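You operate a simulated robot arm through the tools that you are given. There is no shell and no other tool.

The job below is to be done with a simulated robot arm. You get a single attempt, and the scene is never put back.

## Task
Switch the leak tester on, run a test on the reference leak, bleed and park the cup.
Fine: let the test finish; the tester stays on and the lamp stays clamped.

It is judged by the outcome, as a careful person would: the job done as asked, and still so three seconds after it is handed in. It fails if anything else is knocked over, pushed out of place, dropped, spilled or broken.

## Robot
A 7-joint arm with a three-finger gripper, fixed in place. Base frame: the origin is on the floor under the middle of its stand, x ahead of it, y to its left, z up; the work surface is at about z = 780. Lengths are in mm, angles in degrees, forces in N, time in s.
It reaches about 1342 mm from its shoulder. Its first joint turns from -166.0 to 166.0 degrees. Payload 2.69 kg.
The TCP is the grasp point between the finger pads, 30 mm short of the fingertips. In the tool frame z runs along the fingers and y along their closing line. The gripper opens to 128 mm; its body begins 117 mm behind the TCP.
Orientation is told as [roll, pitch, yaw] about the base's x, y, z axes, in that order, counted from this pose: with the fingers straight down and closing along the base's y, the tool's x points along the base's -x, its y along +y and its z along -z.

## Interface
- The arm moves only by the tool move_arm. Its argument "rows" is a list of rows, each a list of 7 numbers: the finger opening in mm, from 0 to 128, then the shift along the tool's x, y, z in units of 20 mm (1.0 is 20 mm), then the turn, a rotation vector about the tool's x, y, z in units of 5 degrees (1.0 is 5 degrees). In form: [[grip, tx, ty, tz, wx, wy, wz], ...]. A call has 1 to 20 rows; each row shifts and turns the commanded pose from where the row before left it, along the tool's axes as they then stand. A call with a number of a shift or a turn outside -1 to 1 is refused whole. Each row takes 0.2 s and may step no farther than 50 mm and 8.6 degrees from the row before; otherwise, or with a gripper value out of range, the whole call is refused. A pose out of reach is approached as far as the arm can. The call stops where the force on the tool passes 90 N (or 10 N more than at its start, if that is more) or the arm is blocked; 0.2 s more then pass. Each finger travels about 127 mm/s and halts on what it meets, pressing with about 22 N; the grip force reading is that of the motor and also rises with nothing between the fingers. The clock runs only during rows and for 0.2 s after the last one: add rows that do not move to give the fingers time. The reply holds the time, the measured pose of the TCP, the force on the tool along the base axes, the opening and the grip force, in the units named above and with some noise, with the torque about the TCP (base axes, N m) and any sound that the robot's microphone picked up, and new pictures: "show" is both (left out), scene, wrist or none.
- Cameras (640 x 400 px; columns grow to the right, rows downward): "scene" is fixed at [384.8, 651.5, 1512.6]; the picture's right is [-0.79, -0.61, 0.00], its down [-0.33, 0.43, -0.84] and it looks along [0.51, -0.67, -0.54] (base axes); focal length 224 px, centre (320, 200). "wrist" rides on the gripper at [58, 54, -131] in the tool frame; the picture's right is [-0.68, 0.74, 0.00], its down [-0.62, -0.57, -0.55] and it looks along [-0.40, -0.37, 0.84] (tool axes); focal length 234 px, centre (320, 200). There is no depth. A picture from a camera that has moved, and an enlarged one, comes with that camera's place and axes in the base frame and with its lens. The place of the scene camera against the robot may be out by one fixed shift of up to 25 mm in any direction.
- slide_trunk(by): moves the trunk up (or, below 0, down) by that many mm; the arm rides with it, the base frame stays. It gives what a move gives, with no picture.
- zoom(camera, box): a new picture of the part [left, top, right, bottom] of that camera's present view, enlarged. No time passes.
- job_done(): hands the job in; it is judged then, once.

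Places have to be worked out from the pictures, the camera data and where the tool is seen. Open the gripper and draw the arm clear of the work before you hand the job in, unless the task says otherwise.

The tools are called after "Emit:" as name(argument=value, ...) on one line, values as JSON. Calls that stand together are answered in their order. move_arm: Moves the arm, as the interface text tells. Its arguments: {"type":"object","properties":{"rows":{"type":"array","items":{"type":"array","items":{"type":"number"}}},"show":{"type":"string","enum":["both","scene","wrist","none"]}},"required":["rows"]} The other tools are called the same way: slide_trunk (by) moves the trunk up or down; zoom (camera, box) takes an enlarged picture of a part of a camera's view; job_done () hands the job in.

At the start:

```text
time_s: 0.0
position: [632.2, -214.3, 1444.6]
tool_rot: [-0.1, 0.1, -0.1]
ft_force: [0.2, -0.9, 0.2]
moment: [-0.03, 0.03, 0.03]
finger_gap: 128.1
grip_force: 0.0
trunk travel left (down, up): [-250.0, 100.0]
```

scene: 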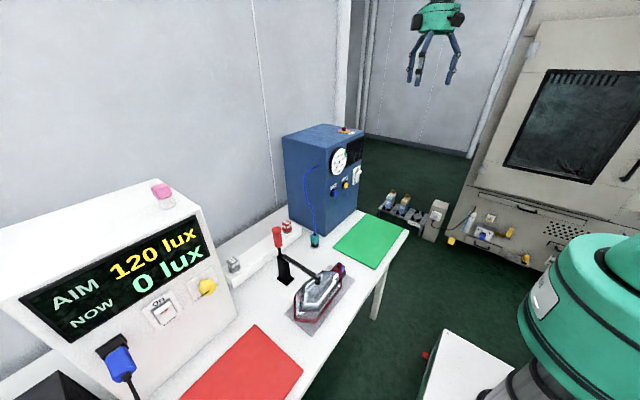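
wrist: 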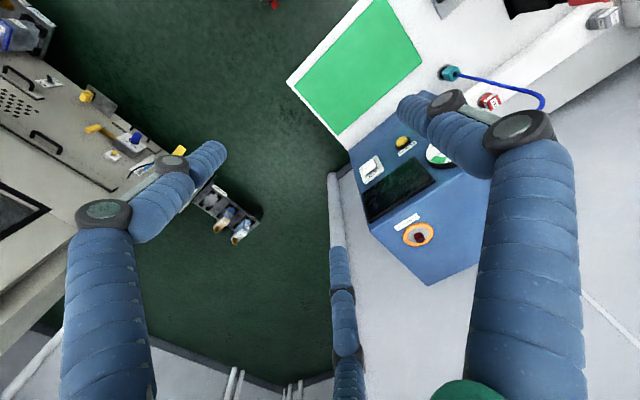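

I start by taking a closer look at the blue tester, the cup and the bench before moving anything.

Emit:
zoom(camera="scene", box=[270, 110, 390, 260])

Emit:
zoom(camera="wrist", box=[320, 40, 560, 290])

Emit:
zoom(camera="scene", box=[220, 200, 420, 330])

```text
2.67 times, centred on (330, 185) of scene
camera zoom: at [384.8, 651.5, 1512.6], right [-0.79, -0.61, 0.0], down [-0.33, 0.43, -0.84], along [0.51, -0.67, -0.54], focal length 599 px, centre (293, 240)
```

zoom: 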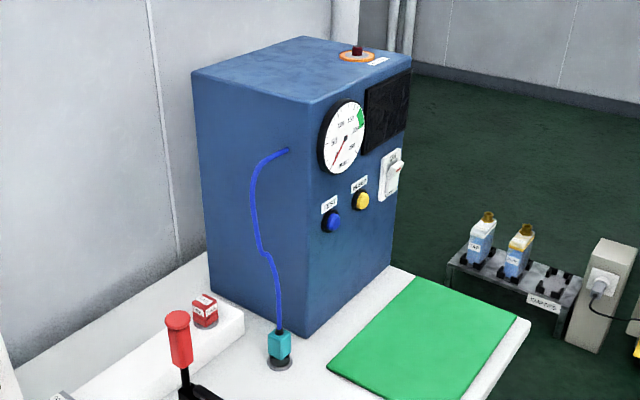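

```text
1.60 times, centred on (440, 165) of wrist
camera zoom: at [573.4, -159.6, 1575.8], right [0.68, 0.74, 0.0], down [0.62, -0.57, 0.55], along [0.4, -0.37, -0.84], focal length 375 px, centre (128, 256)
```

zoom: 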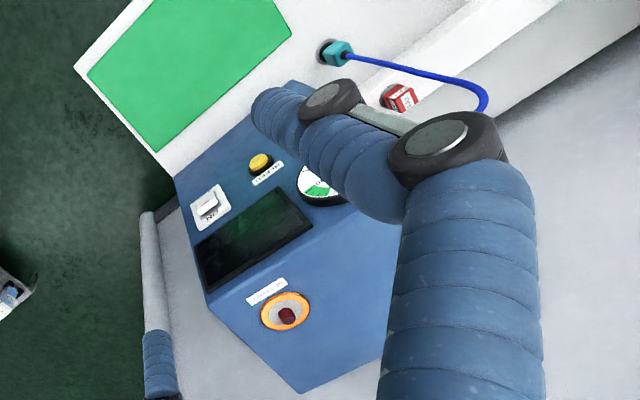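

```text
3.08 times, centred on (320, 265) of scene
camera zoom: at [384.8, 651.5, 1512.6], right [-0.79, -0.61, 0.0], down [-0.33, 0.43, -0.84], along [0.51, -0.67, -0.54], focal length 691 px, centre (320, 0)
```

zoom: 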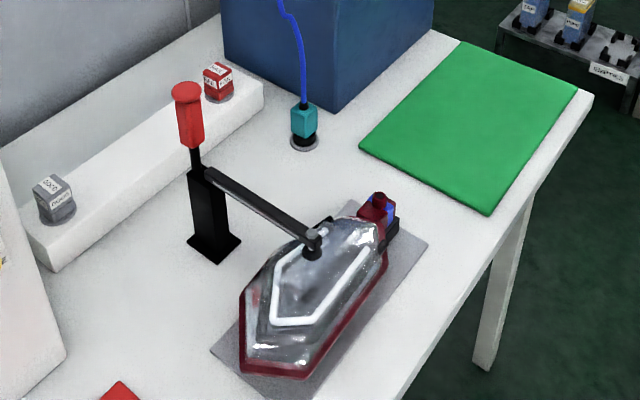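

The tester has a rocker switch, a blue and a yellow button, a gauge and something on top; there are a red and a grey block on the ledge. I zoom in to read the labels.

Emit:
zoom(camera="scene", box=[322, 140, 366, 204])

Emit:
zoom(camera="scene", box=[275, 215, 325, 250])

Emit:
zoom(camera="scene", box=[220, 250, 260, 280])

Emit:
zoom(camera="wrist", box=[340, 110, 460, 270])

Emit:
zoom(camera="wrist", box=[420, 50, 560, 130])

Emit:
zoom(camera="scene", box=[320, 115, 370, 150])

```text
6.25 times, centred on (344, 172) of scene
camera zoom: at [384.8, 651.5, 1512.6], right [-0.79, -0.61, 0.0], down [-0.33, 0.43, -0.84], along [0.51, -0.67, -0.54], focal length 1403 px, centre (170, 375)
```

zoom: 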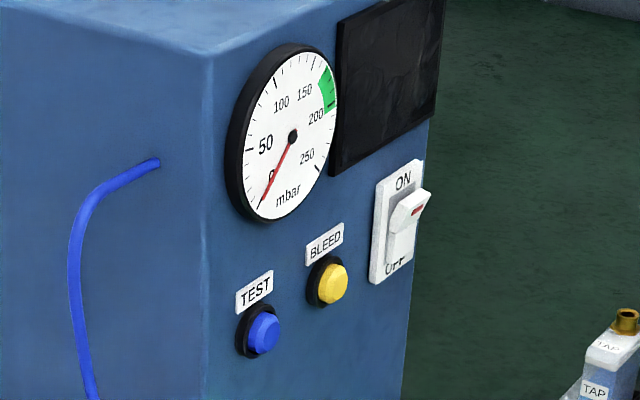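

```text
11.43 times, centred on (300, 232) of scene
camera zoom: at [384.8, 651.5, 1512.6], right [-0.79, -0.61, 0.0], down [-0.33, 0.43, -0.84], along [0.51, -0.67, -0.54], focal length 2566 px, centre (549, -171)
```

zoom: 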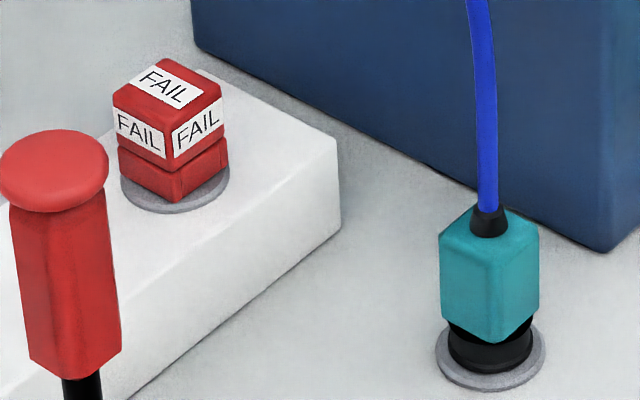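

```text
13.33 times, centred on (240, 265) of scene
camera zoom: at [384.8, 651.5, 1512.6], right [-0.79, -0.61, 0.0], down [-0.33, 0.43, -0.84], along [0.51, -0.67, -0.54], focal length 2994 px, centre (1387, -667)
```

zoom: 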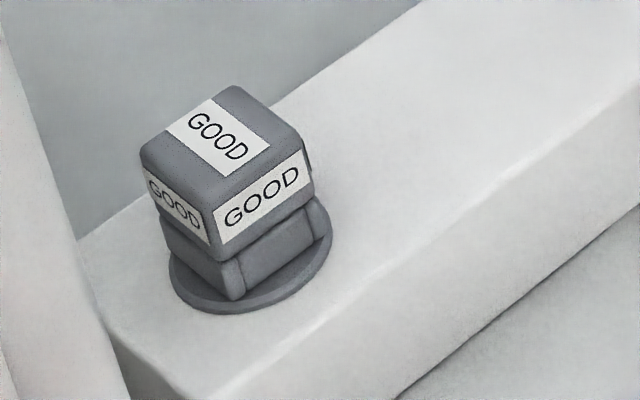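

```text
2.50 times, centred on (400, 190) of wrist
camera zoom: at [573.4, -159.6, 1575.8], right [0.68, 0.74, 0.0], down [0.62, -0.57, 0.55], along [0.4, -0.37, -0.84], focal length 585 px, centre (120, 225)
```

zoom: 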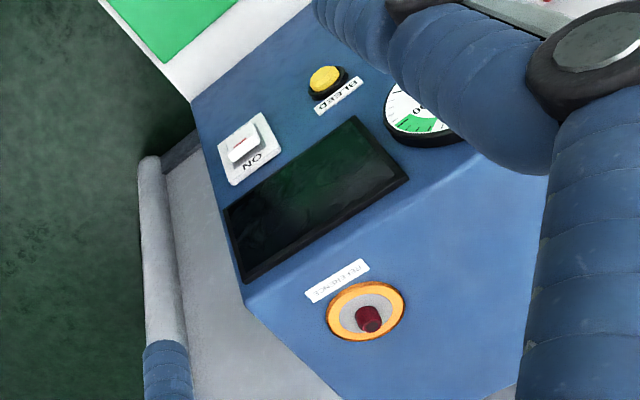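

```text
4.57 times, centred on (490, 90) of wrist
camera zoom: at [573.4, -159.6, 1575.8], right [0.68, 0.74, 0.0], down [0.62, -0.57, 0.55], along [0.4, -0.37, -0.84], focal length 1070 px, centre (-457, 703)
```

zoom: 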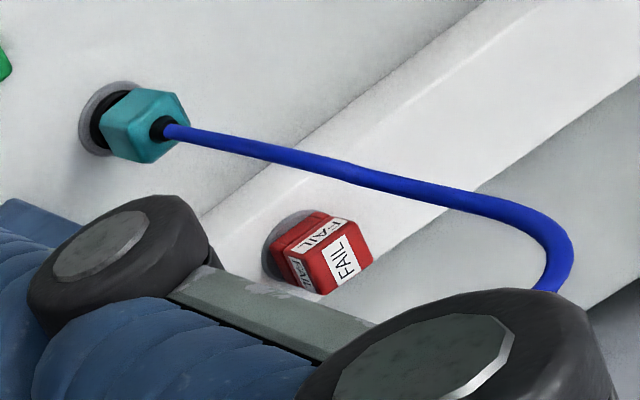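

```text
11.43 times, centred on (345, 132) of scene
camera zoom: at [384.8, 651.5, 1512.6], right [-0.79, -0.61, 0.0], down [-0.33, 0.43, -0.84], along [0.51, -0.67, -0.54], focal length 2566 px, centre (34, 971)
```

zoom: 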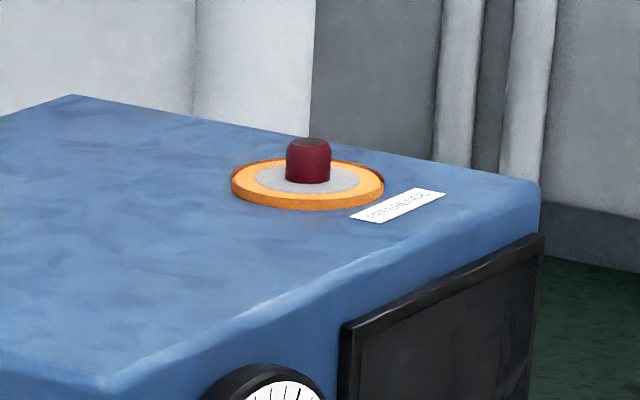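

The power rocker seems to show ON at the upper side and OFF at the lower, currently with its lower side pressed or raised; I zoom further on the top fitting label, lamp end and rocker.

Emit:
zoom(camera="scene", box=[336, 122, 360, 137])

Emit:
zoom(camera="wrist", box=[385, 205, 445, 255])

Emit:
zoom(camera="scene", box=[310, 250, 365, 290])

Emit:
zoom(camera="scene", box=[346, 160, 370, 190])

Emit:
zoom(camera="scene", box=[440, 190, 540, 270])

Emit:
zoom(camera="scene", box=[370, 180, 450, 245])

Emit:
zoom(camera="scene", box=[0, 170, 250, 400])

```text
16.00 times, centred on (348, 130) of scene
camera zoom: at [384.8, 651.5, 1512.6], right [-0.79, -0.61, 0.0], down [-0.33, 0.43, -0.84], along [0.51, -0.67, -0.54], focal length 3592 px, centre (-128, 1328)
```

zoom: 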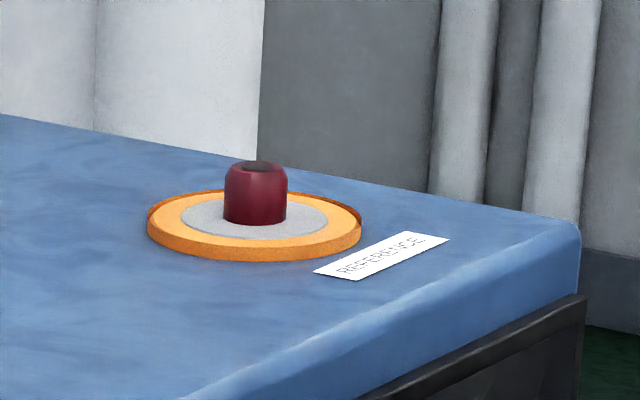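

```text
8.00 times, centred on (415, 230) of wrist
camera zoom: at [573.4, -159.6, 1575.8], right [0.68, 0.74, 0.0], down [0.62, -0.57, 0.55], along [0.4, -0.37, -0.84], focal length 1873 px, centre (-440, -40)
```

zoom: 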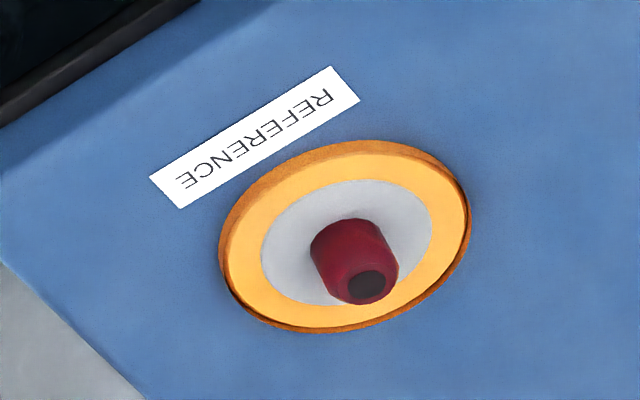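

```text
10.00 times, centred on (338, 270) of scene
camera zoom: at [384.8, 651.5, 1512.6], right [-0.79, -0.61, 0.0], down [-0.33, 0.43, -0.84], along [0.51, -0.67, -0.54], focal length 2245 px, centre (145, -500)
```

zoom: 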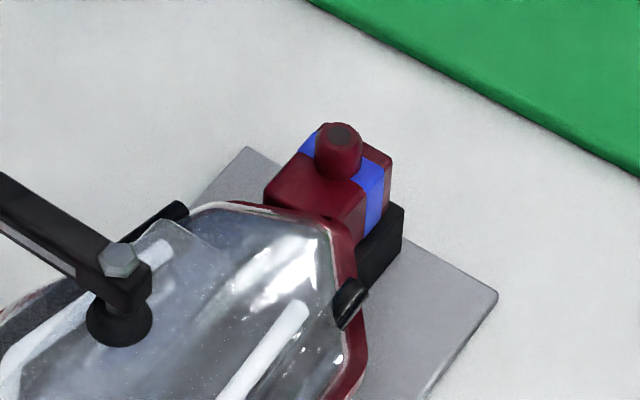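

```text
13.33 times, centred on (358, 175) of scene
camera zoom: at [384.8, 651.5, 1512.6], right [-0.79, -0.61, 0.0], down [-0.33, 0.43, -0.84], along [0.51, -0.67, -0.54], focal length 2994 px, centre (-187, 533)
```

zoom: 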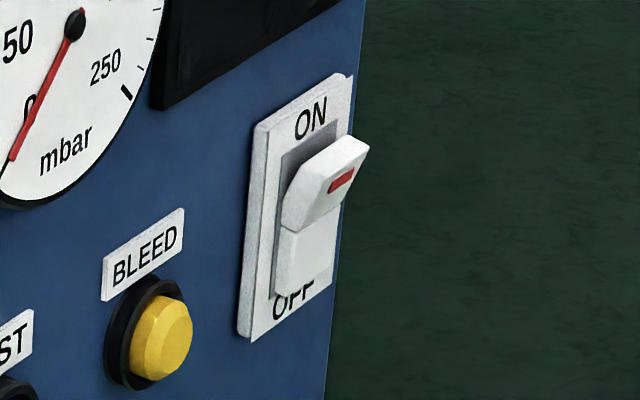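

```text
5.00 times, centred on (490, 230) of scene
camera zoom: at [384.8, 651.5, 1512.6], right [-0.79, -0.61, 0.0], down [-0.33, 0.43, -0.84], along [0.51, -0.67, -0.54], focal length 1123 px, centre (-530, 50)
```

zoom: 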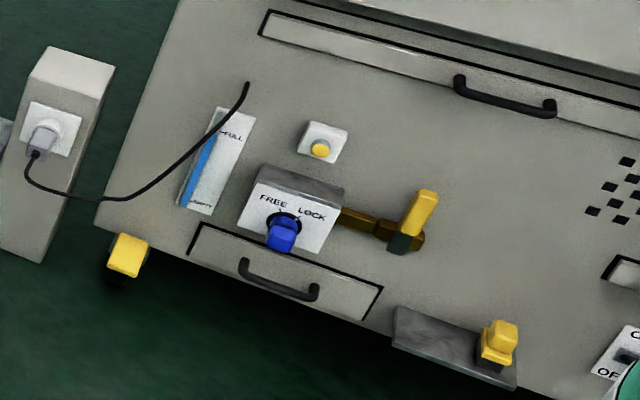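

```text
6.15 times, centred on (410, 212) of scene
camera zoom: at [384.8, 651.5, 1512.6], right [-0.79, -0.61, 0.0], down [-0.33, 0.43, -0.84], along [0.51, -0.67, -0.54], focal length 1382 px, centre (-234, 123)
```

zoom: 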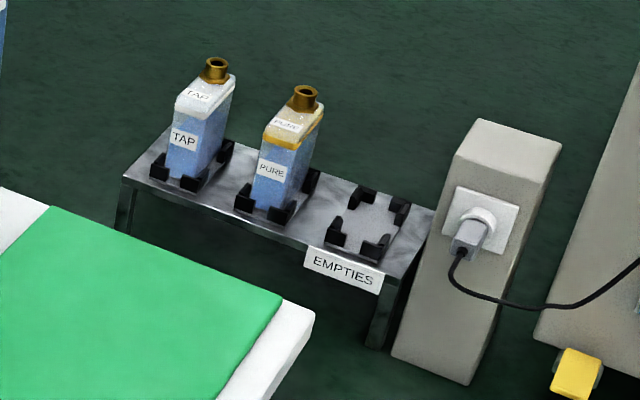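

```text
1.74 times, centred on (125, 285) of scene
camera zoom: at [384.8, 651.5, 1512.6], right [-0.79, -0.61, 0.0], down [-0.33, 0.43, -0.84], along [0.51, -0.67, -0.54], focal length 390 px, centre (659, 52)
```

zoom: 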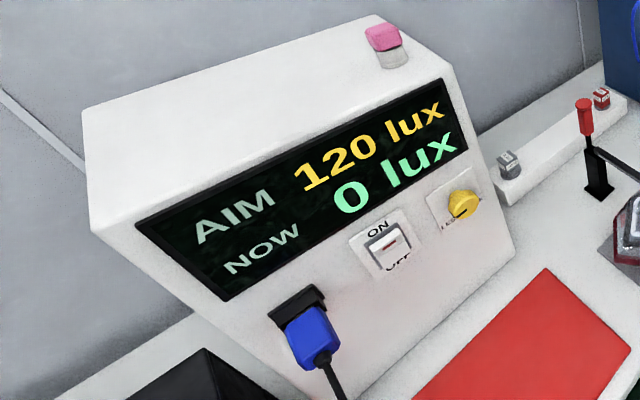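

Panel: TEST (blue), BLEED (yellow), ON/OFF rocker; the REFERENCE nipple is on top of the tester at roughly (935, -227, 1223); the cup is parked at about (869, 75) on the bench. I close the fingers and start pitching the tool to horizontal (toward +x), well clear of everything, to view the panel.

Emit:
move_arm(rows=[[0, 0, 0, 0, 0, -1, 0], [0, 0, 0, 0, 0, -1, 0], [0, 0, 0, 0, 0, -1, 0], [0, 0, 0, 0, 0, -1, 0], [0, 0, 0, 0, 0, -1, 0], [0, 0, 0, 0, 0, -1, 0], [0, 0, 0, 0, 0, -1, 0], [0, 0, 0, 0, 0, -1, 0], [0, 0, 0, 0, 0, -1, 0]])

```text
time_s: 2.0
position: [633.3, -214.4, 1445.3]
tool_rot: [-0.3, -45.1, 0.0]
ft_force: [0.0, 0.6, -0.1]
moment: [0.01, 0.02, -0.01]
finger_gap: 2.3
grip_force: 22.1
trunk travel left (down, up): [-250.0, 100.0]
camera wrist: at [497.9, -158.6, 1496.5], right [0.48, 0.74, 0.48], down [0.05, -0.56, 0.82], along [0.88, -0.37, -0.3], focal length 234 px, centre (320, 200)
```

scene: 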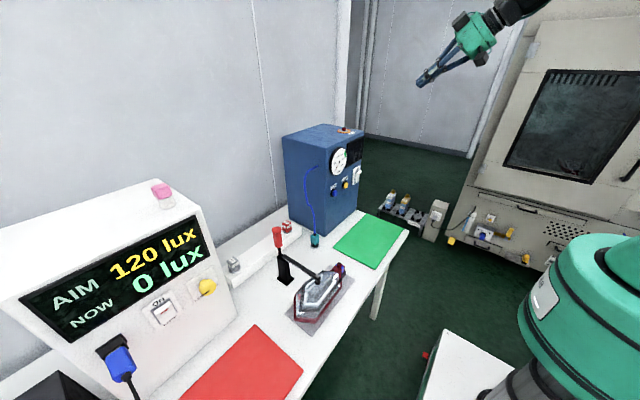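
wrist: 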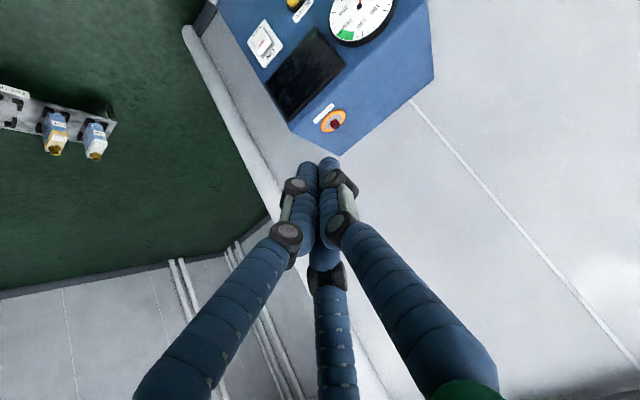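

The tool is at 45° and the panel appears (inverted) in the wrist view. I zoom in there to triangulate the panel controls and reference.

Emit:
zoom(camera="wrist", box=[220, 0, 440, 140])

Emit:
zoom(camera="wrist", box=[300, 95, 364, 135])

```text
2.86 times, centred on (330, 70) of wrist
camera zoom: at [497.9, -158.6, 1496.5], right [0.48, 0.74, 0.48], down [0.05, -0.56, 0.82], along [0.88, -0.37, -0.3], focal length 669 px, centre (291, 571)
```

zoom: 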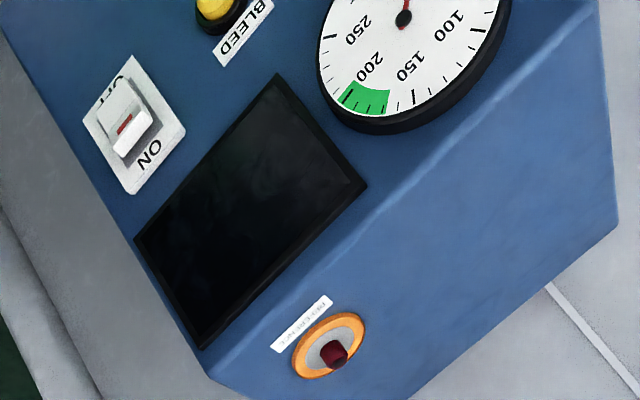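

```text
10.00 times, centred on (332, 115) of wrist
camera zoom: at [497.9, -158.6, 1496.5], right [0.48, 0.74, 0.48], down [0.05, -0.56, 0.82], along [0.88, -0.37, -0.3], focal length 2342 px, centre (200, 1050)
```

zoom: 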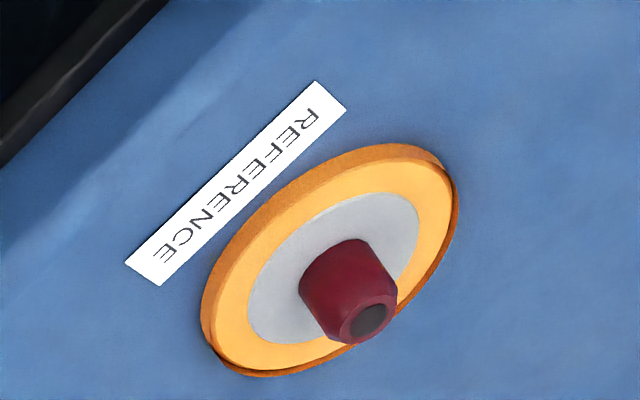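

Triangulation gives: reference disc top ≈ (934, -226, 1223), switch plate centre ≈ (866, -242, 1007), BLEED cap ≈ (853, -145, 1010). I finish pitching to horizontal and start descending in front of the panel.

Emit:
move_arm(rows=[[0, 0, 0, 0, 0, -1, 0], [0, 0, 0, 0, 0, -1, 0], [0, 0, 0, 0, 0, -1, 0], [0, 0, 0, 0, 0, -1, 0], [0, 0, 0, 0, 0, -1, 0], [0, 0, 0, 0, 0, -1, 0], [0, 0, 0, 0, 0, -1, 0], [0, 0, 0, 0, 0, -1, 0], [0, 0, 0, 0, 0, -1, 0], [0, 1, 0, 0, 0, 0, 0], [0, 1, 0, 0, 0, 0, 0], [0, 1, 0, 0, 0, 0, 0], [0, 1, 0, 0, 0, 0, 0], [0, 1, 0, 0, 0, 0, 0], [0, 1, 0, 0, 0, 0, 0], [0, 1, 0, 0, 0, 0, 0], [0, 1, 0, 0, 0, 0, 0], [0, 1, 0, 0, 0, 0, 0], [0, 1, 0, 0, 0, 0, 0], [0, 1, 0, 0, 0, 0, 0]])

```text
time_s: 6.2
position: [634.1, -215.3, 1223.7]
tool_rot: [-130.1, -89.9, 130.1]
ft_force: [-0.6, -0.7, -0.2]
moment: [-0.03, 0.01, 0.03]
finger_gap: 2.3
grip_force: 21.8
trunk travel left (down, up): [-250.0, 100.0]
camera wrist: at [501.3, -160.6, 1166.3], right [0.0, 0.74, 0.68], down [-0.55, -0.56, 0.62], along [0.84, -0.37, 0.4], focal length 234 px, centre (320, 200)
```

scene: 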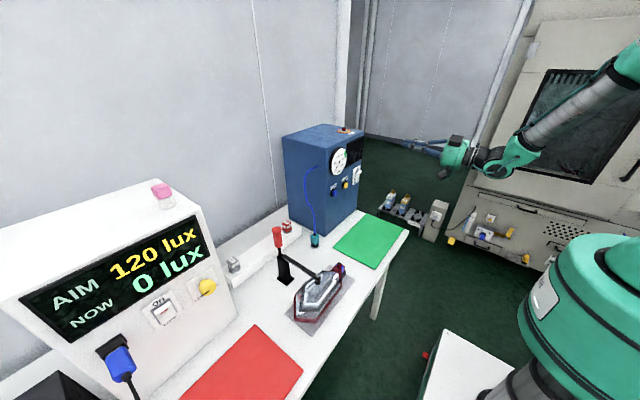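
wrist: 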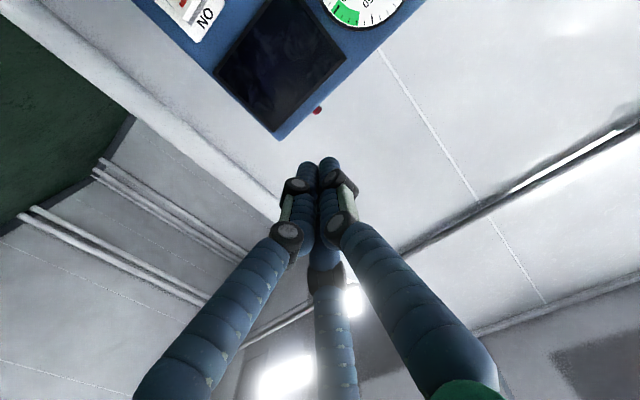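

Horizontal pose works; the arm is clear. I continue down and forward to about (780, -242, 1025), in front of the rocker's upper half but not touching.

Emit:
move_arm(rows=[[0, 1, -0.135, 0.7, 0, 0, 0], [0, 1, -0.135, 0.7, 0, 0, 0], [0, 1, -0.135, 0.7, 0, 0, 0], [0, 1, -0.135, 0.7, 0, 0, 0], [0, 1, -0.135, 0.7, 0, 0, 0], [0, 1, -0.135, 0.7, 0, 0, 0], [0, 1, -0.135, 0.7, 0, 0, 0], [0, 1, -0.135, 0.7, 0, 0, 0], [0, 1, -0.135, 0.7, 0, 0, 0], [0, 0.95, -0.135, 0.7, 0, 0, 0]])

```text
time_s: 8.4
position: [773.8, -239.5, 1027.7]
tool_rot: [20.4, -90.0, -20.4]
ft_force: [-0.8, -0.2, -0.4]
moment: [0.02, 0.03, 0.02]
finger_gap: 2.0
grip_force: 22.2
trunk travel left (down, up): [-250.0, 100.0]
camera wrist: at [641.4, -184.0, 969.7], right [0.0, 0.74, 0.68], down [-0.55, -0.57, 0.62], along [0.84, -0.37, 0.4], focal length 234 px, centre (320, 200)
```

scene: 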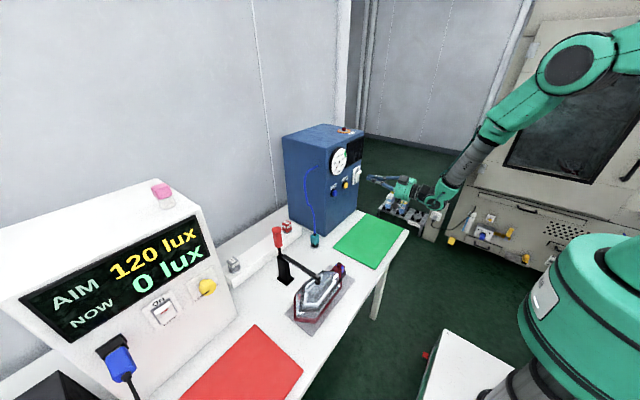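
wrist: 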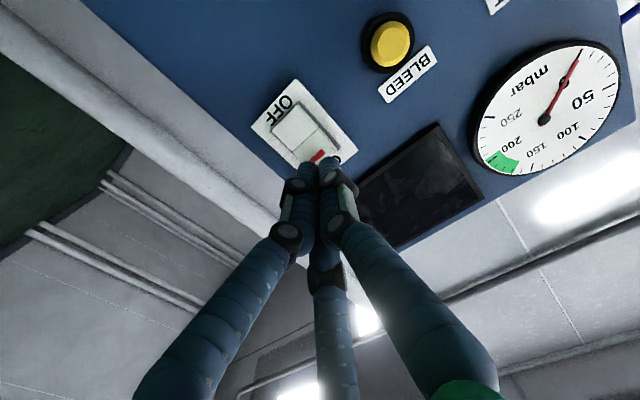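

Emit:
zoom(camera="wrist", box=[240, 60, 400, 210])

Emit:
zoom(camera="scene", box=[325, 140, 405, 210])

```text
2.67 times, centred on (320, 135) of wrist
camera zoom: at [641.4, -184.0, 969.7], right [0.0, 0.74, 0.68], down [-0.55, -0.57, 0.62], along [0.84, -0.37, 0.4], focal length 624 px, centre (320, 373)
```

zoom: 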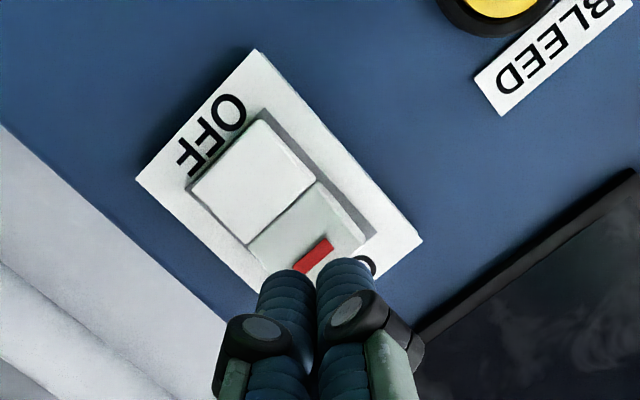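

```text
5.71 times, centred on (365, 175) of scene
camera zoom: at [384.8, 651.5, 1512.6], right [-0.79, -0.61, 0.0], down [-0.33, 0.43, -0.84], along [0.51, -0.67, -0.54], focal length 1283 px, centre (63, 343)
```

zoom: 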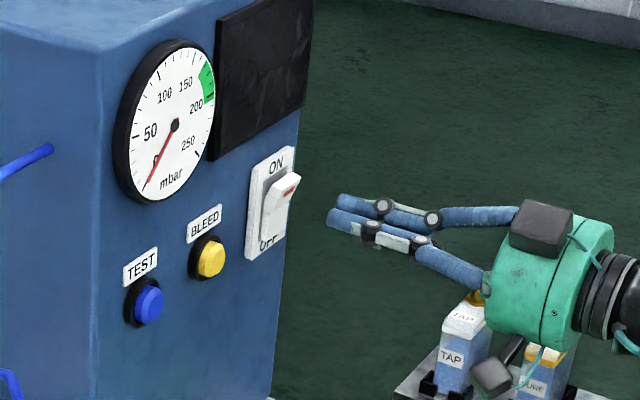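

The fingertips aim right at the rocker's red-marked ON half (rocker spans about z 987–1041, centre y -240). I raise 6 mm and move forward slowly until I feel the rocker.

Emit:
move_arm(rows=[[0, -0.3, 0, 0, 0, 0, 0], [0, 0, 0, 0.5, 0, 0, 0], [0, 0, 0, 0.5, 0, 0, 0], [0, 0, 0, 0.5, 0, 0, 0], [0, 0, 0, 0.25, 0, 0, 0], [0, 0, 0, 0.25, 0, 0, 0]])

```text
time_s: 9.8
position: [813.8, -241.1, 1031.5]
tool_rot: [8.5, -90.0, -8.7]
ft_force: [0.5, -0.1, -0.8]
moment: [-0.03, 0.01, 0.01]
finger_gap: 2.3
grip_force: 21.4
trunk travel left (down, up): [-250.0, 100.0]
camera wrist: at [681.3, -186.5, 973.1], right [0.0, 0.74, 0.68], down [-0.55, -0.57, 0.62], along [0.84, -0.37, 0.4], focal length 234 px, centre (320, 200)
```

scene: 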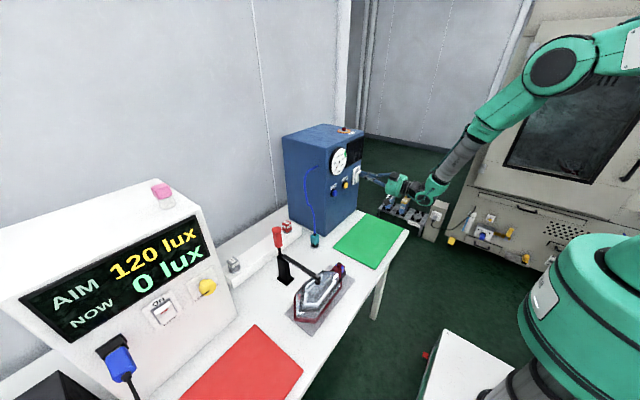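
wrist: 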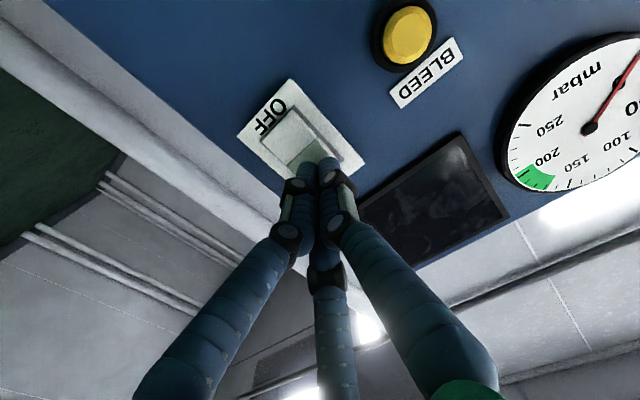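

No contact yet with the tips at about x=844. I zoom once, then creep forward in small steps with force feedback.

Emit:
zoom(camera="scene", box=[335, 150, 395, 205])

Emit:
move_arm(rows=[[0, 0, 0, 0.15, 0, 0, 0], [0, 0, 0, 0.15, 0, 0, 0], [0, 0, 0, 0.15, 0, 0, 0]])

```text
7.27 times, centred on (365, 178) of scene
camera zoom: at [384.8, 651.5, 1512.6], right [-0.79, -0.61, 0.0], down [-0.33, 0.43, -0.84], along [0.51, -0.67, -0.54], focal length 1633 px, centre (-7, 364)
```

zoom: 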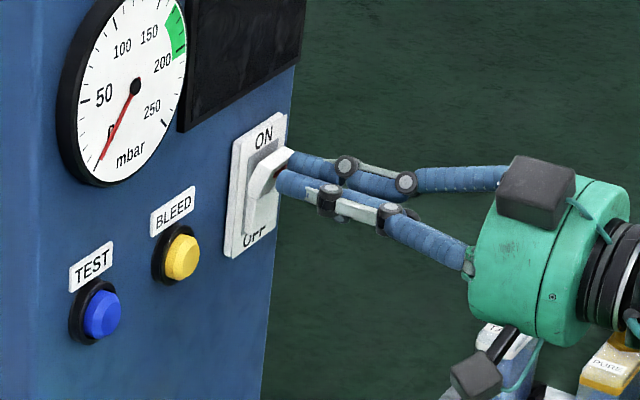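

```text
time_s: 10.6
position: [823.4, -242.0, 1030.4]
tool_rot: [1.2, -89.9, -1.2]
ft_force: [-0.4, 0.6, -0.2]
moment: [-0.01, 0.02, 0.0]
finger_gap: 2.1
grip_force: 31.5
trunk travel left (down, up): [-250.0, 100.0]
camera wrist: at [690.6, -186.8, 973.2], right [0.0, 0.74, 0.68], down [-0.55, -0.57, 0.62], along [0.84, -0.37, 0.4], focal length 234 px, centre (320, 200)
```

scene: 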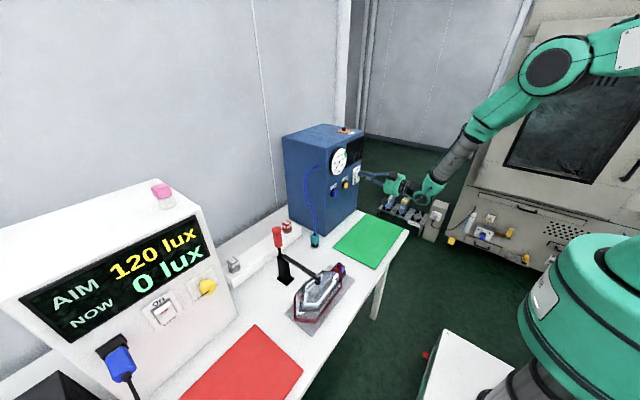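
wrist: 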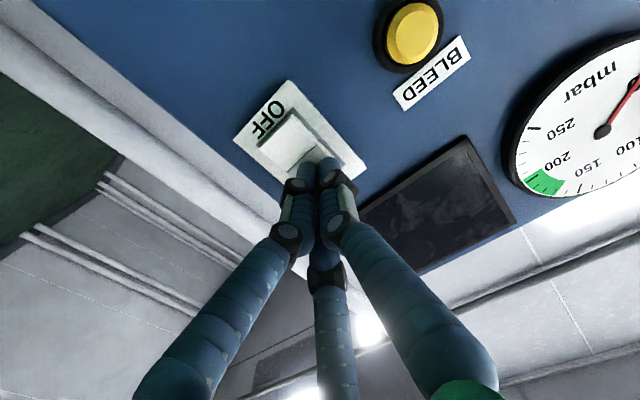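

The grip reading rose and the rocker seems to have moved; I zoom in to check its state and the display.

Emit:
zoom(camera="wrist", box=[220, 60, 400, 200])

Emit:
zoom(camera="scene", box=[335, 140, 395, 195])

```text
2.86 times, centred on (310, 130) of wrist
camera zoom: at [690.6, -186.8, 973.2], right [0.0, 0.74, 0.68], down [-0.55, -0.57, 0.62], along [0.84, -0.37, 0.4], focal length 669 px, centre (349, 400)
```

zoom: 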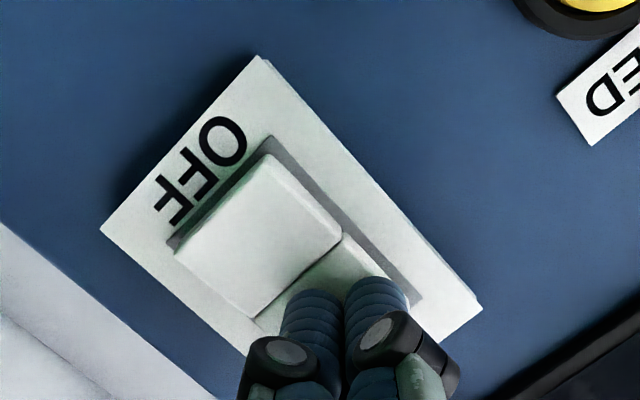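

```text
7.27 times, centred on (365, 168) of scene
camera zoom: at [384.8, 651.5, 1512.6], right [-0.79, -0.61, 0.0], down [-0.33, 0.43, -0.84], along [0.51, -0.67, -0.54], focal length 1633 px, centre (-7, 436)
```

zoom: 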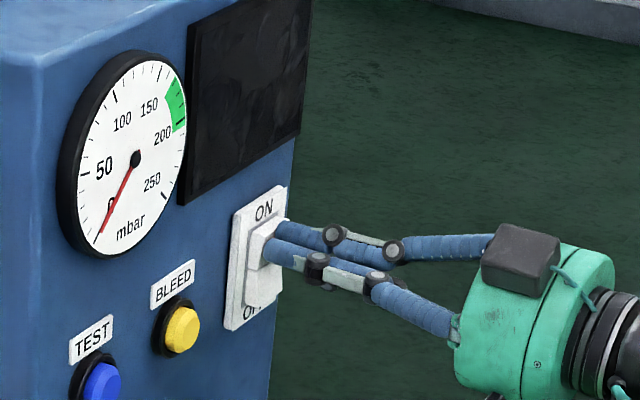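

The rocker has begun tipping inward at its ON end, the display is still dark. I push a little further in small steps.

Emit:
move_arm(rows=[[0, 0, 0, 0.15, 0, 0, 0], [0, 0, 0, 0.15, 0, 0, 0], [0, 0, 0, 0, 0, 0, 0]])

```text
time_s: 11.4
position: [826.1, -241.4, 1030.7]
tool_rot: [38.8, -90.0, -38.8]
ft_force: [-13.9, -1.2, 0.5]
moment: [0.04, 0.22, -0.16]
finger_gap: 2.3
grip_force: 31.3
trunk travel left (down, up): [-250.0, 100.0]
camera wrist: at [694.7, -186.5, 972.9], right [0.0, 0.74, 0.68], down [-0.55, -0.57, 0.62], along [0.84, -0.37, 0.4], focal length 234 px, centre (320, 200)
```

scene: 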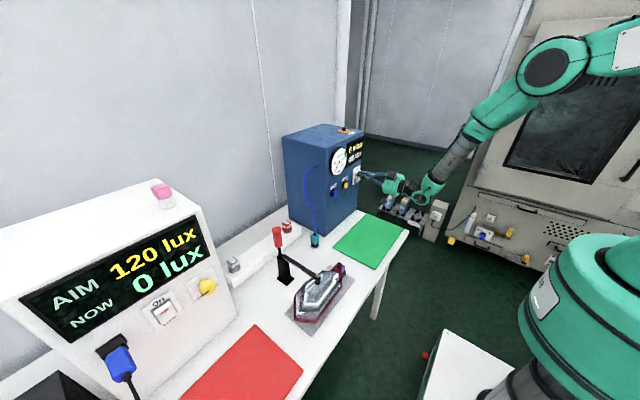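
wrist: 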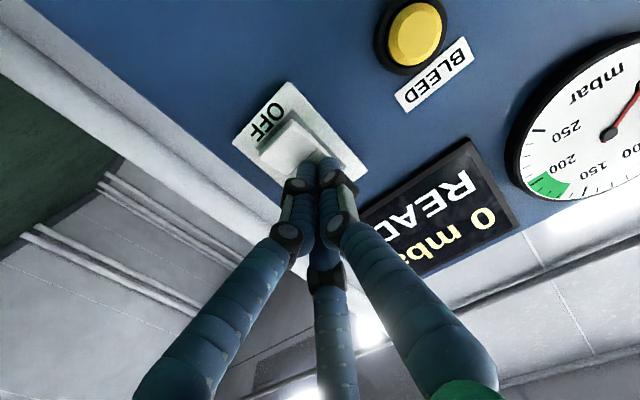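

The display lit up: "0 mbar / READY". I back straight off and check the rocker stays ON.

Emit:
move_arm(rows=[[0, 0, 0, -0.5, 0, 0, 0], [0, 0, 0, -1, 0, 0, 0], [0, 0, 0, -1, 0, 0, 0], [0, 0, 0, -1, 0, 0, 0], [0, 0, 0, -1, 0, 0, 0]])

Emit:
zoom(camera="scene", box=[320, 130, 400, 200])

Emit:
zoom(camera="wrist", box=[220, 0, 640, 230])

```text
time_s: 12.6
position: [736.8, -241.7, 1031.6]
tool_rot: [-156.1, -89.9, 156.1]
ft_force: [-0.4, 0.7, 0.4]
moment: [-0.05, 0.01, -0.03]
finger_gap: 2.1
grip_force: 31.2
trunk travel left (down, up): [-250.0, 100.0]
camera wrist: at [604.6, -187.4, 973.3], right [0.0, 0.74, 0.68], down [-0.55, -0.57, 0.62], along [0.84, -0.37, 0.4], focal length 234 px, centre (320, 200)
```

scene: 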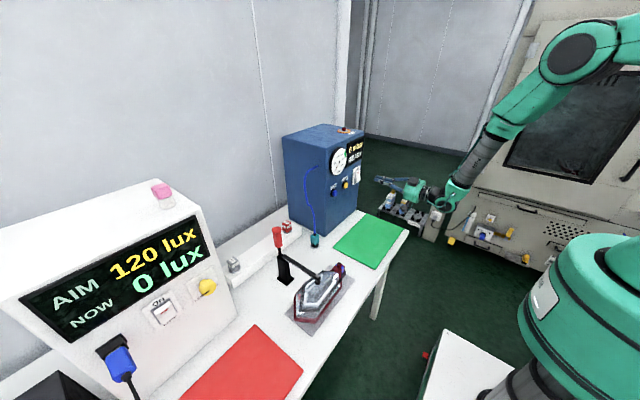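
wrist: 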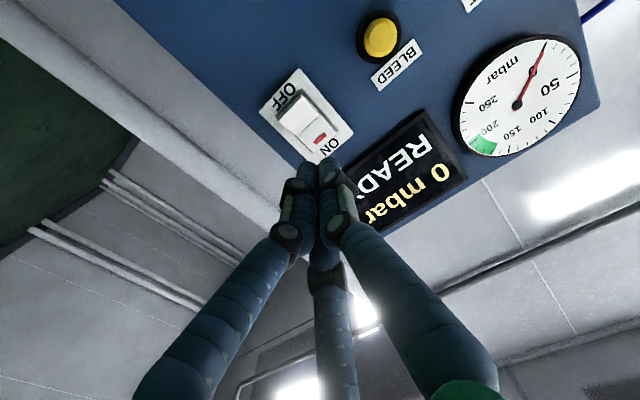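

```text
5.71 times, centred on (360, 165) of scene
camera zoom: at [384.8, 651.5, 1512.6], right [-0.79, -0.61, 0.0], down [-0.33, 0.43, -0.84], along [0.51, -0.67, -0.54], focal length 1283 px, centre (91, 400)
```

zoom: 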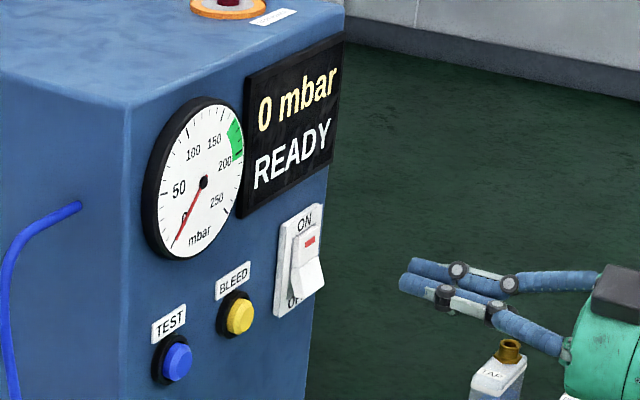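

```text
1.52 times, centred on (430, 115) of wrist
camera zoom: at [604.6, -187.4, 973.3], right [0.0, 0.74, 0.68], down [-0.55, -0.57, 0.62], along [0.84, -0.37, 0.4], focal length 357 px, centre (152, 330)
```

zoom: 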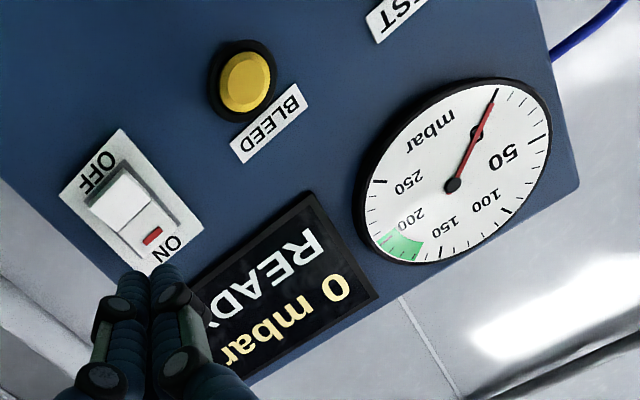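

Tester is on and READY with the rocker latched. Next I shift to y≈+78, tilt to 45° and open the fingers to look at the parked cup from the front.

Emit:
move_arm(rows=[[0, -1, 1, -0.5, 0, 0, 0], [0, -1, 1, -0.5, 0, 0, 0], [0, 0, 1, 0, 0, 0, 0], [0, 0, 1, 0, 0, 0, 0], [0, 0, 1, 0, 0, 0, 0], [30, 0, 1, 0, 0, 0, 0], [60, 0, 1, 0, 0, 1, 0], [90, 0, 1, 0, 0, 1, 0], [90, 0, 1, 0, 0, 1, 0], [90, 0, 1, 0, 0, 1, 0], [90, 0, 1, 0, 0, 1, 0], [90, 0, 1, 0, 0, 1, 0], [90, 0, 1, 0, 0, 1, 0], [90, 0, 1, 0, 0, 1, 0], [90, 0, 1, 0, 0, 1, 0], [90, 0, 1, 0, 0, 0, 0]])

```text
time_s: 16.0
position: [719.2, 4.2, 1087.1]
tool_rot: [0.6, -44.7, 0.0]
ft_force: [0.5, -0.7, -0.9]
moment: [0.0, -0.01, 0.03]
finger_gap: 89.8
grip_force: 0.2
out of reach, approached as far as the arm can: row 4, 5, 6, 7, 9, 10, 11, 12
trunk travel left (down, up): [-250.0, 100.0]
camera wrist: at [583.5, 59.2, 1140.1], right [0.48, 0.74, 0.48], down [0.06, -0.57, 0.82], along [0.88, -0.36, -0.31], focal length 234 px, centre (320, 200)
```

scene: 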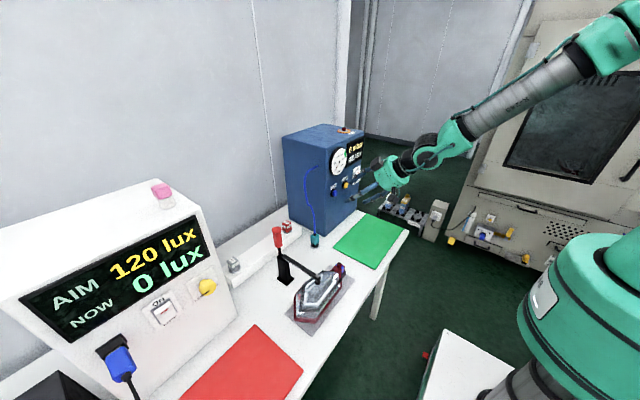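
wrist: 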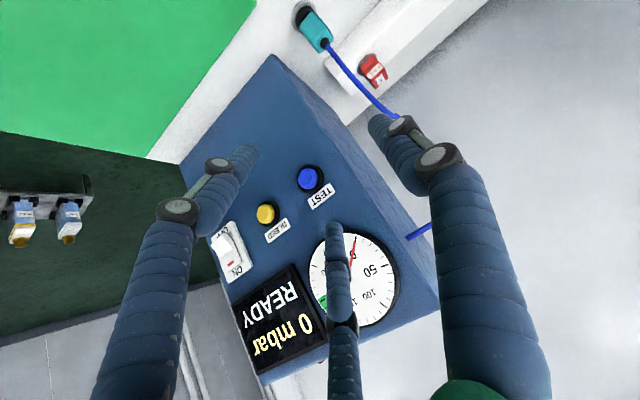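

Some rows were limited by reach in the horizontal pose, but the arm is now at (719, 4, 1087) at 45° with a good view. I zoom to triangulate the cup and buttons.

Emit:
zoom(camera="wrist", box=[280, 0, 400, 75])

Emit:
zoom(camera="wrist", box=[200, 140, 360, 240])

Emit:
zoom(camera="scene", box=[280, 120, 480, 260])

```text
5.33 times, centred on (340, 38) of wrist
camera zoom: at [583.5, 59.2, 1140.1], right [0.48, 0.74, 0.48], down [0.06, -0.57, 0.82], along [0.88, -0.36, -0.31], focal length 1249 px, centre (213, 1067)
```

zoom: 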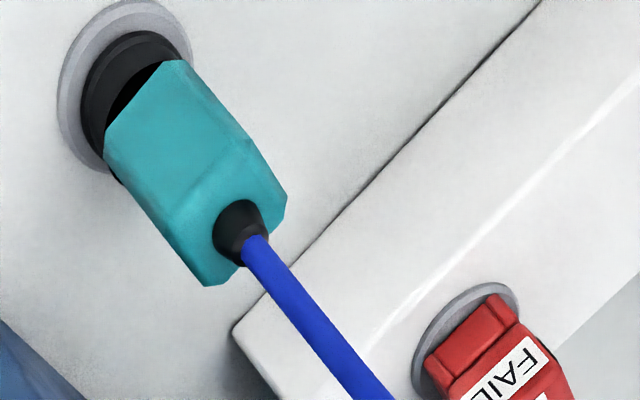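

```text
4.00 times, centred on (280, 190) of wrist
camera zoom: at [583.5, 59.2, 1140.1], right [0.48, 0.74, 0.48], down [0.06, -0.57, 0.82], along [0.88, -0.36, -0.31], focal length 937 px, centre (480, 240)
```

zoom: 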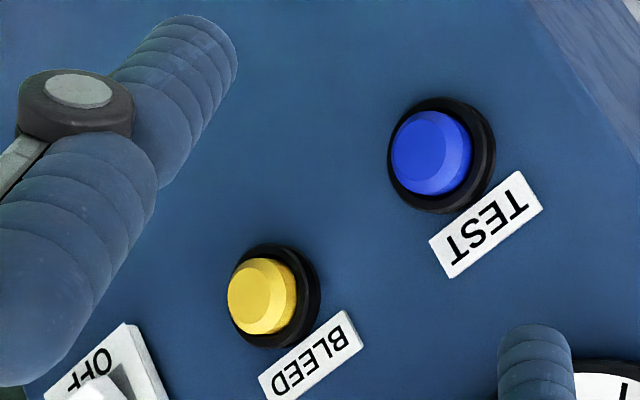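

```text
2.86 times, centred on (380, 190) of scene
camera zoom: at [384.8, 651.5, 1512.6], right [-0.79, -0.61, 0.0], down [-0.33, 0.43, -0.84], along [0.51, -0.67, -0.54], focal length 642 px, centre (149, 229)
```

zoom: 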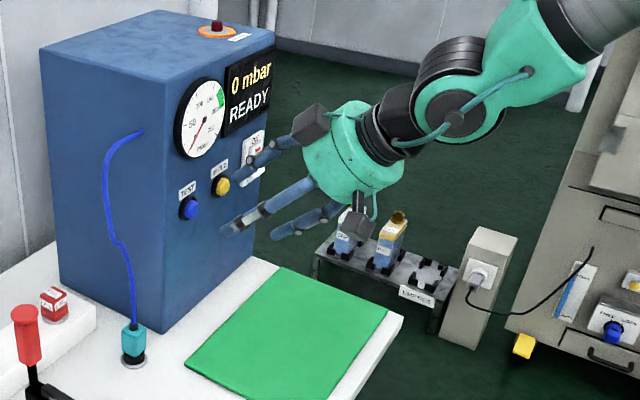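

Cup centre ≈ (868, 73), teal body z ≈ 812–854; TEST ≈ (859, -53, 1004), BLEED ≈ (859, -143, 1005). I slide to y=73 and move to a pre-grasp point about 120 mm back along the 45° approach line.

Emit:
move_arm(rows=[[90, 0, 1, 0, 0, 0, 0], [90, 0, 1, 0, 0, 0, 0], [90, 0, 1, 0, 0, 0, 0], [80, 0, 0.43, 0, 0, 0, 0], [76, 0.45, 0, 1, 0, 0, 0], [76, 0.45, 0, 1, 0, 0, 0], [76, 0.45, 0, 1, 0, 0, 0], [76, 0.45, 0, 1, 0, 0, 0], [76, 0.45, 0, 1, 0, 0, 0], [76, 0.45, 0, 1, 0, 0, 0], [76, 0.45, 0, 1, 0, 0, 0], [76, 0.45, 0, 1, 0, 0, 0]])

```text
time_s: 18.6
position: [767.7, 32.9, 939.6]
tool_rot: [-0.1, -45.1, 0.1]
ft_force: [1.3, 0.7, 0.0]
moment: [0.01, 0.04, -0.02]
finger_gap: 76.2
grip_force: 0.2
out of reach, approached as far as the arm can: row 1, 2, 3, 4, 5, 6
trunk travel left (down, up): [-250.0, 100.0]
camera wrist: at [632.1, 88.7, 990.2], right [0.48, 0.74, 0.48], down [0.05, -0.57, 0.82], along [0.88, -0.37, -0.3], focal length 234 px, centre (320, 200)
```

scene: 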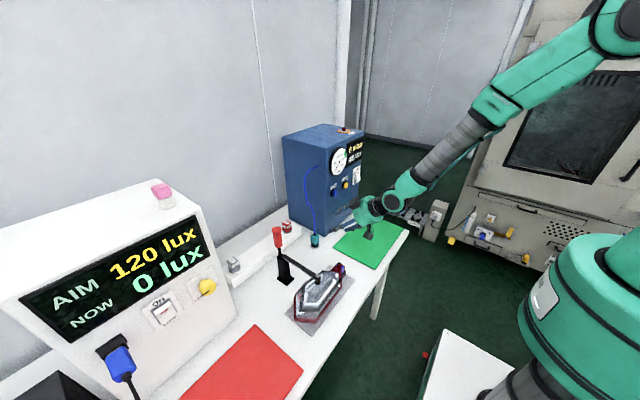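
wrist: 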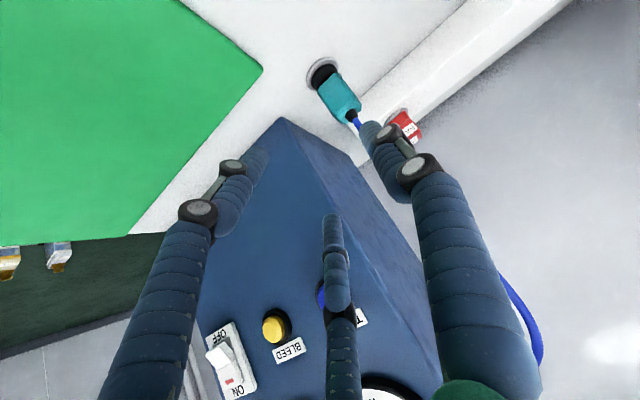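

The reach limits trimmed y to 33; now that the arm is lower I try the remaining 40 mm in +y again.

Emit:
move_arm(rows=[[76, 0, 0.5, 0, 0, 0, 0], [76, 0, 0.5, 0, 0, 0, 0], [76, 0, 0.5, 0, 0, 0, 0], [76, 0, 0.5, 0, 0, 0, 0]])

```text
time_s: 19.6
position: [767.7, 71.4, 940.0]
tool_rot: [0.0, -45.0, -0.1]
ft_force: [0.7, 0.2, 0.3]
moment: [-0.03, 0.04, 0.0]
finger_gap: 76.2
grip_force: 0.1
trunk travel left (down, up): [-250.0, 100.0]
camera wrist: at [631.9, 128.2, 991.4], right [0.48, 0.74, 0.48], down [0.05, -0.57, 0.82], along [0.88, -0.37, -0.31], focal length 234 px, centre (320, 200)
```

scene: 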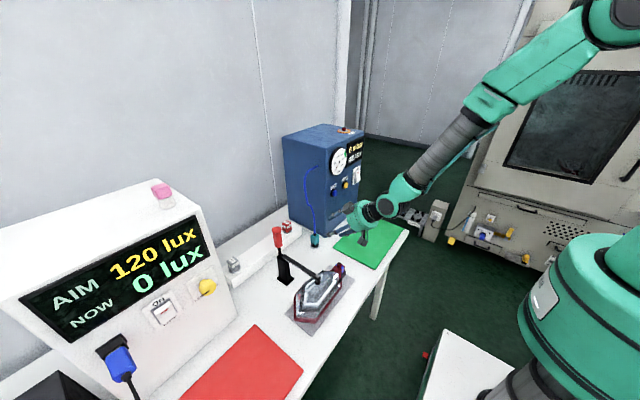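
wrist: 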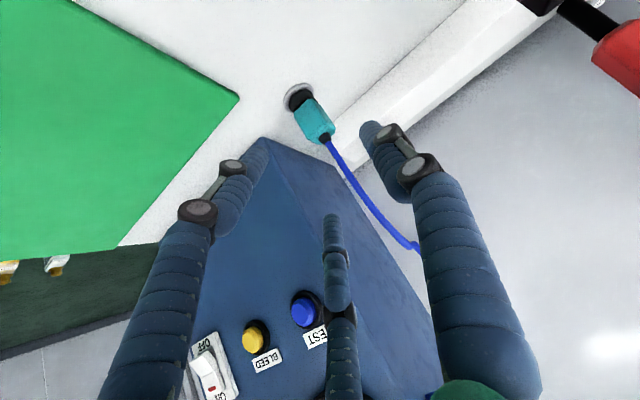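

That worked: now at (768, 71, 940). I zoom on the cup from here to refine its position before approaching.

Emit:
zoom(camera="wrist", box=[260, 70, 380, 150])

Emit:
zoom(camera="scene", box=[270, 150, 410, 300])

```text
5.00 times, centred on (320, 110) of wrist
camera zoom: at [631.9, 128.2, 991.4], right [0.48, 0.74, 0.48], down [0.05, -0.57, 0.82], along [0.88, -0.37, -0.31], focal length 1171 px, centre (320, 650)
```

zoom: 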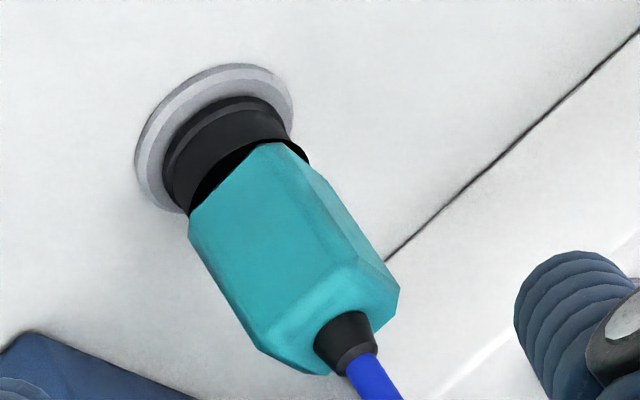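

```text
2.67 times, centred on (340, 225) of scene
camera zoom: at [384.8, 651.5, 1512.6], right [-0.79, -0.61, 0.0], down [-0.33, 0.43, -0.84], along [0.51, -0.67, -0.54], focal length 599 px, centre (267, 133)
```

zoom: 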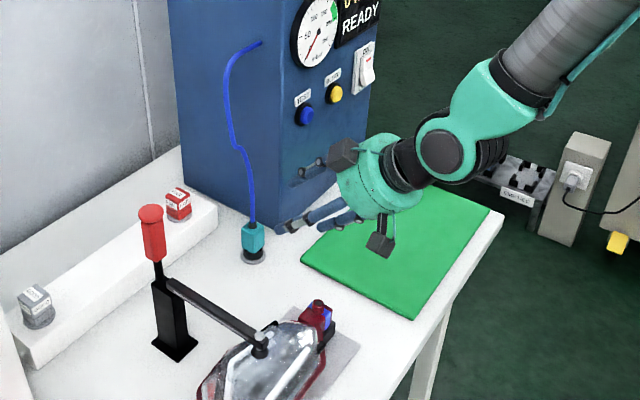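

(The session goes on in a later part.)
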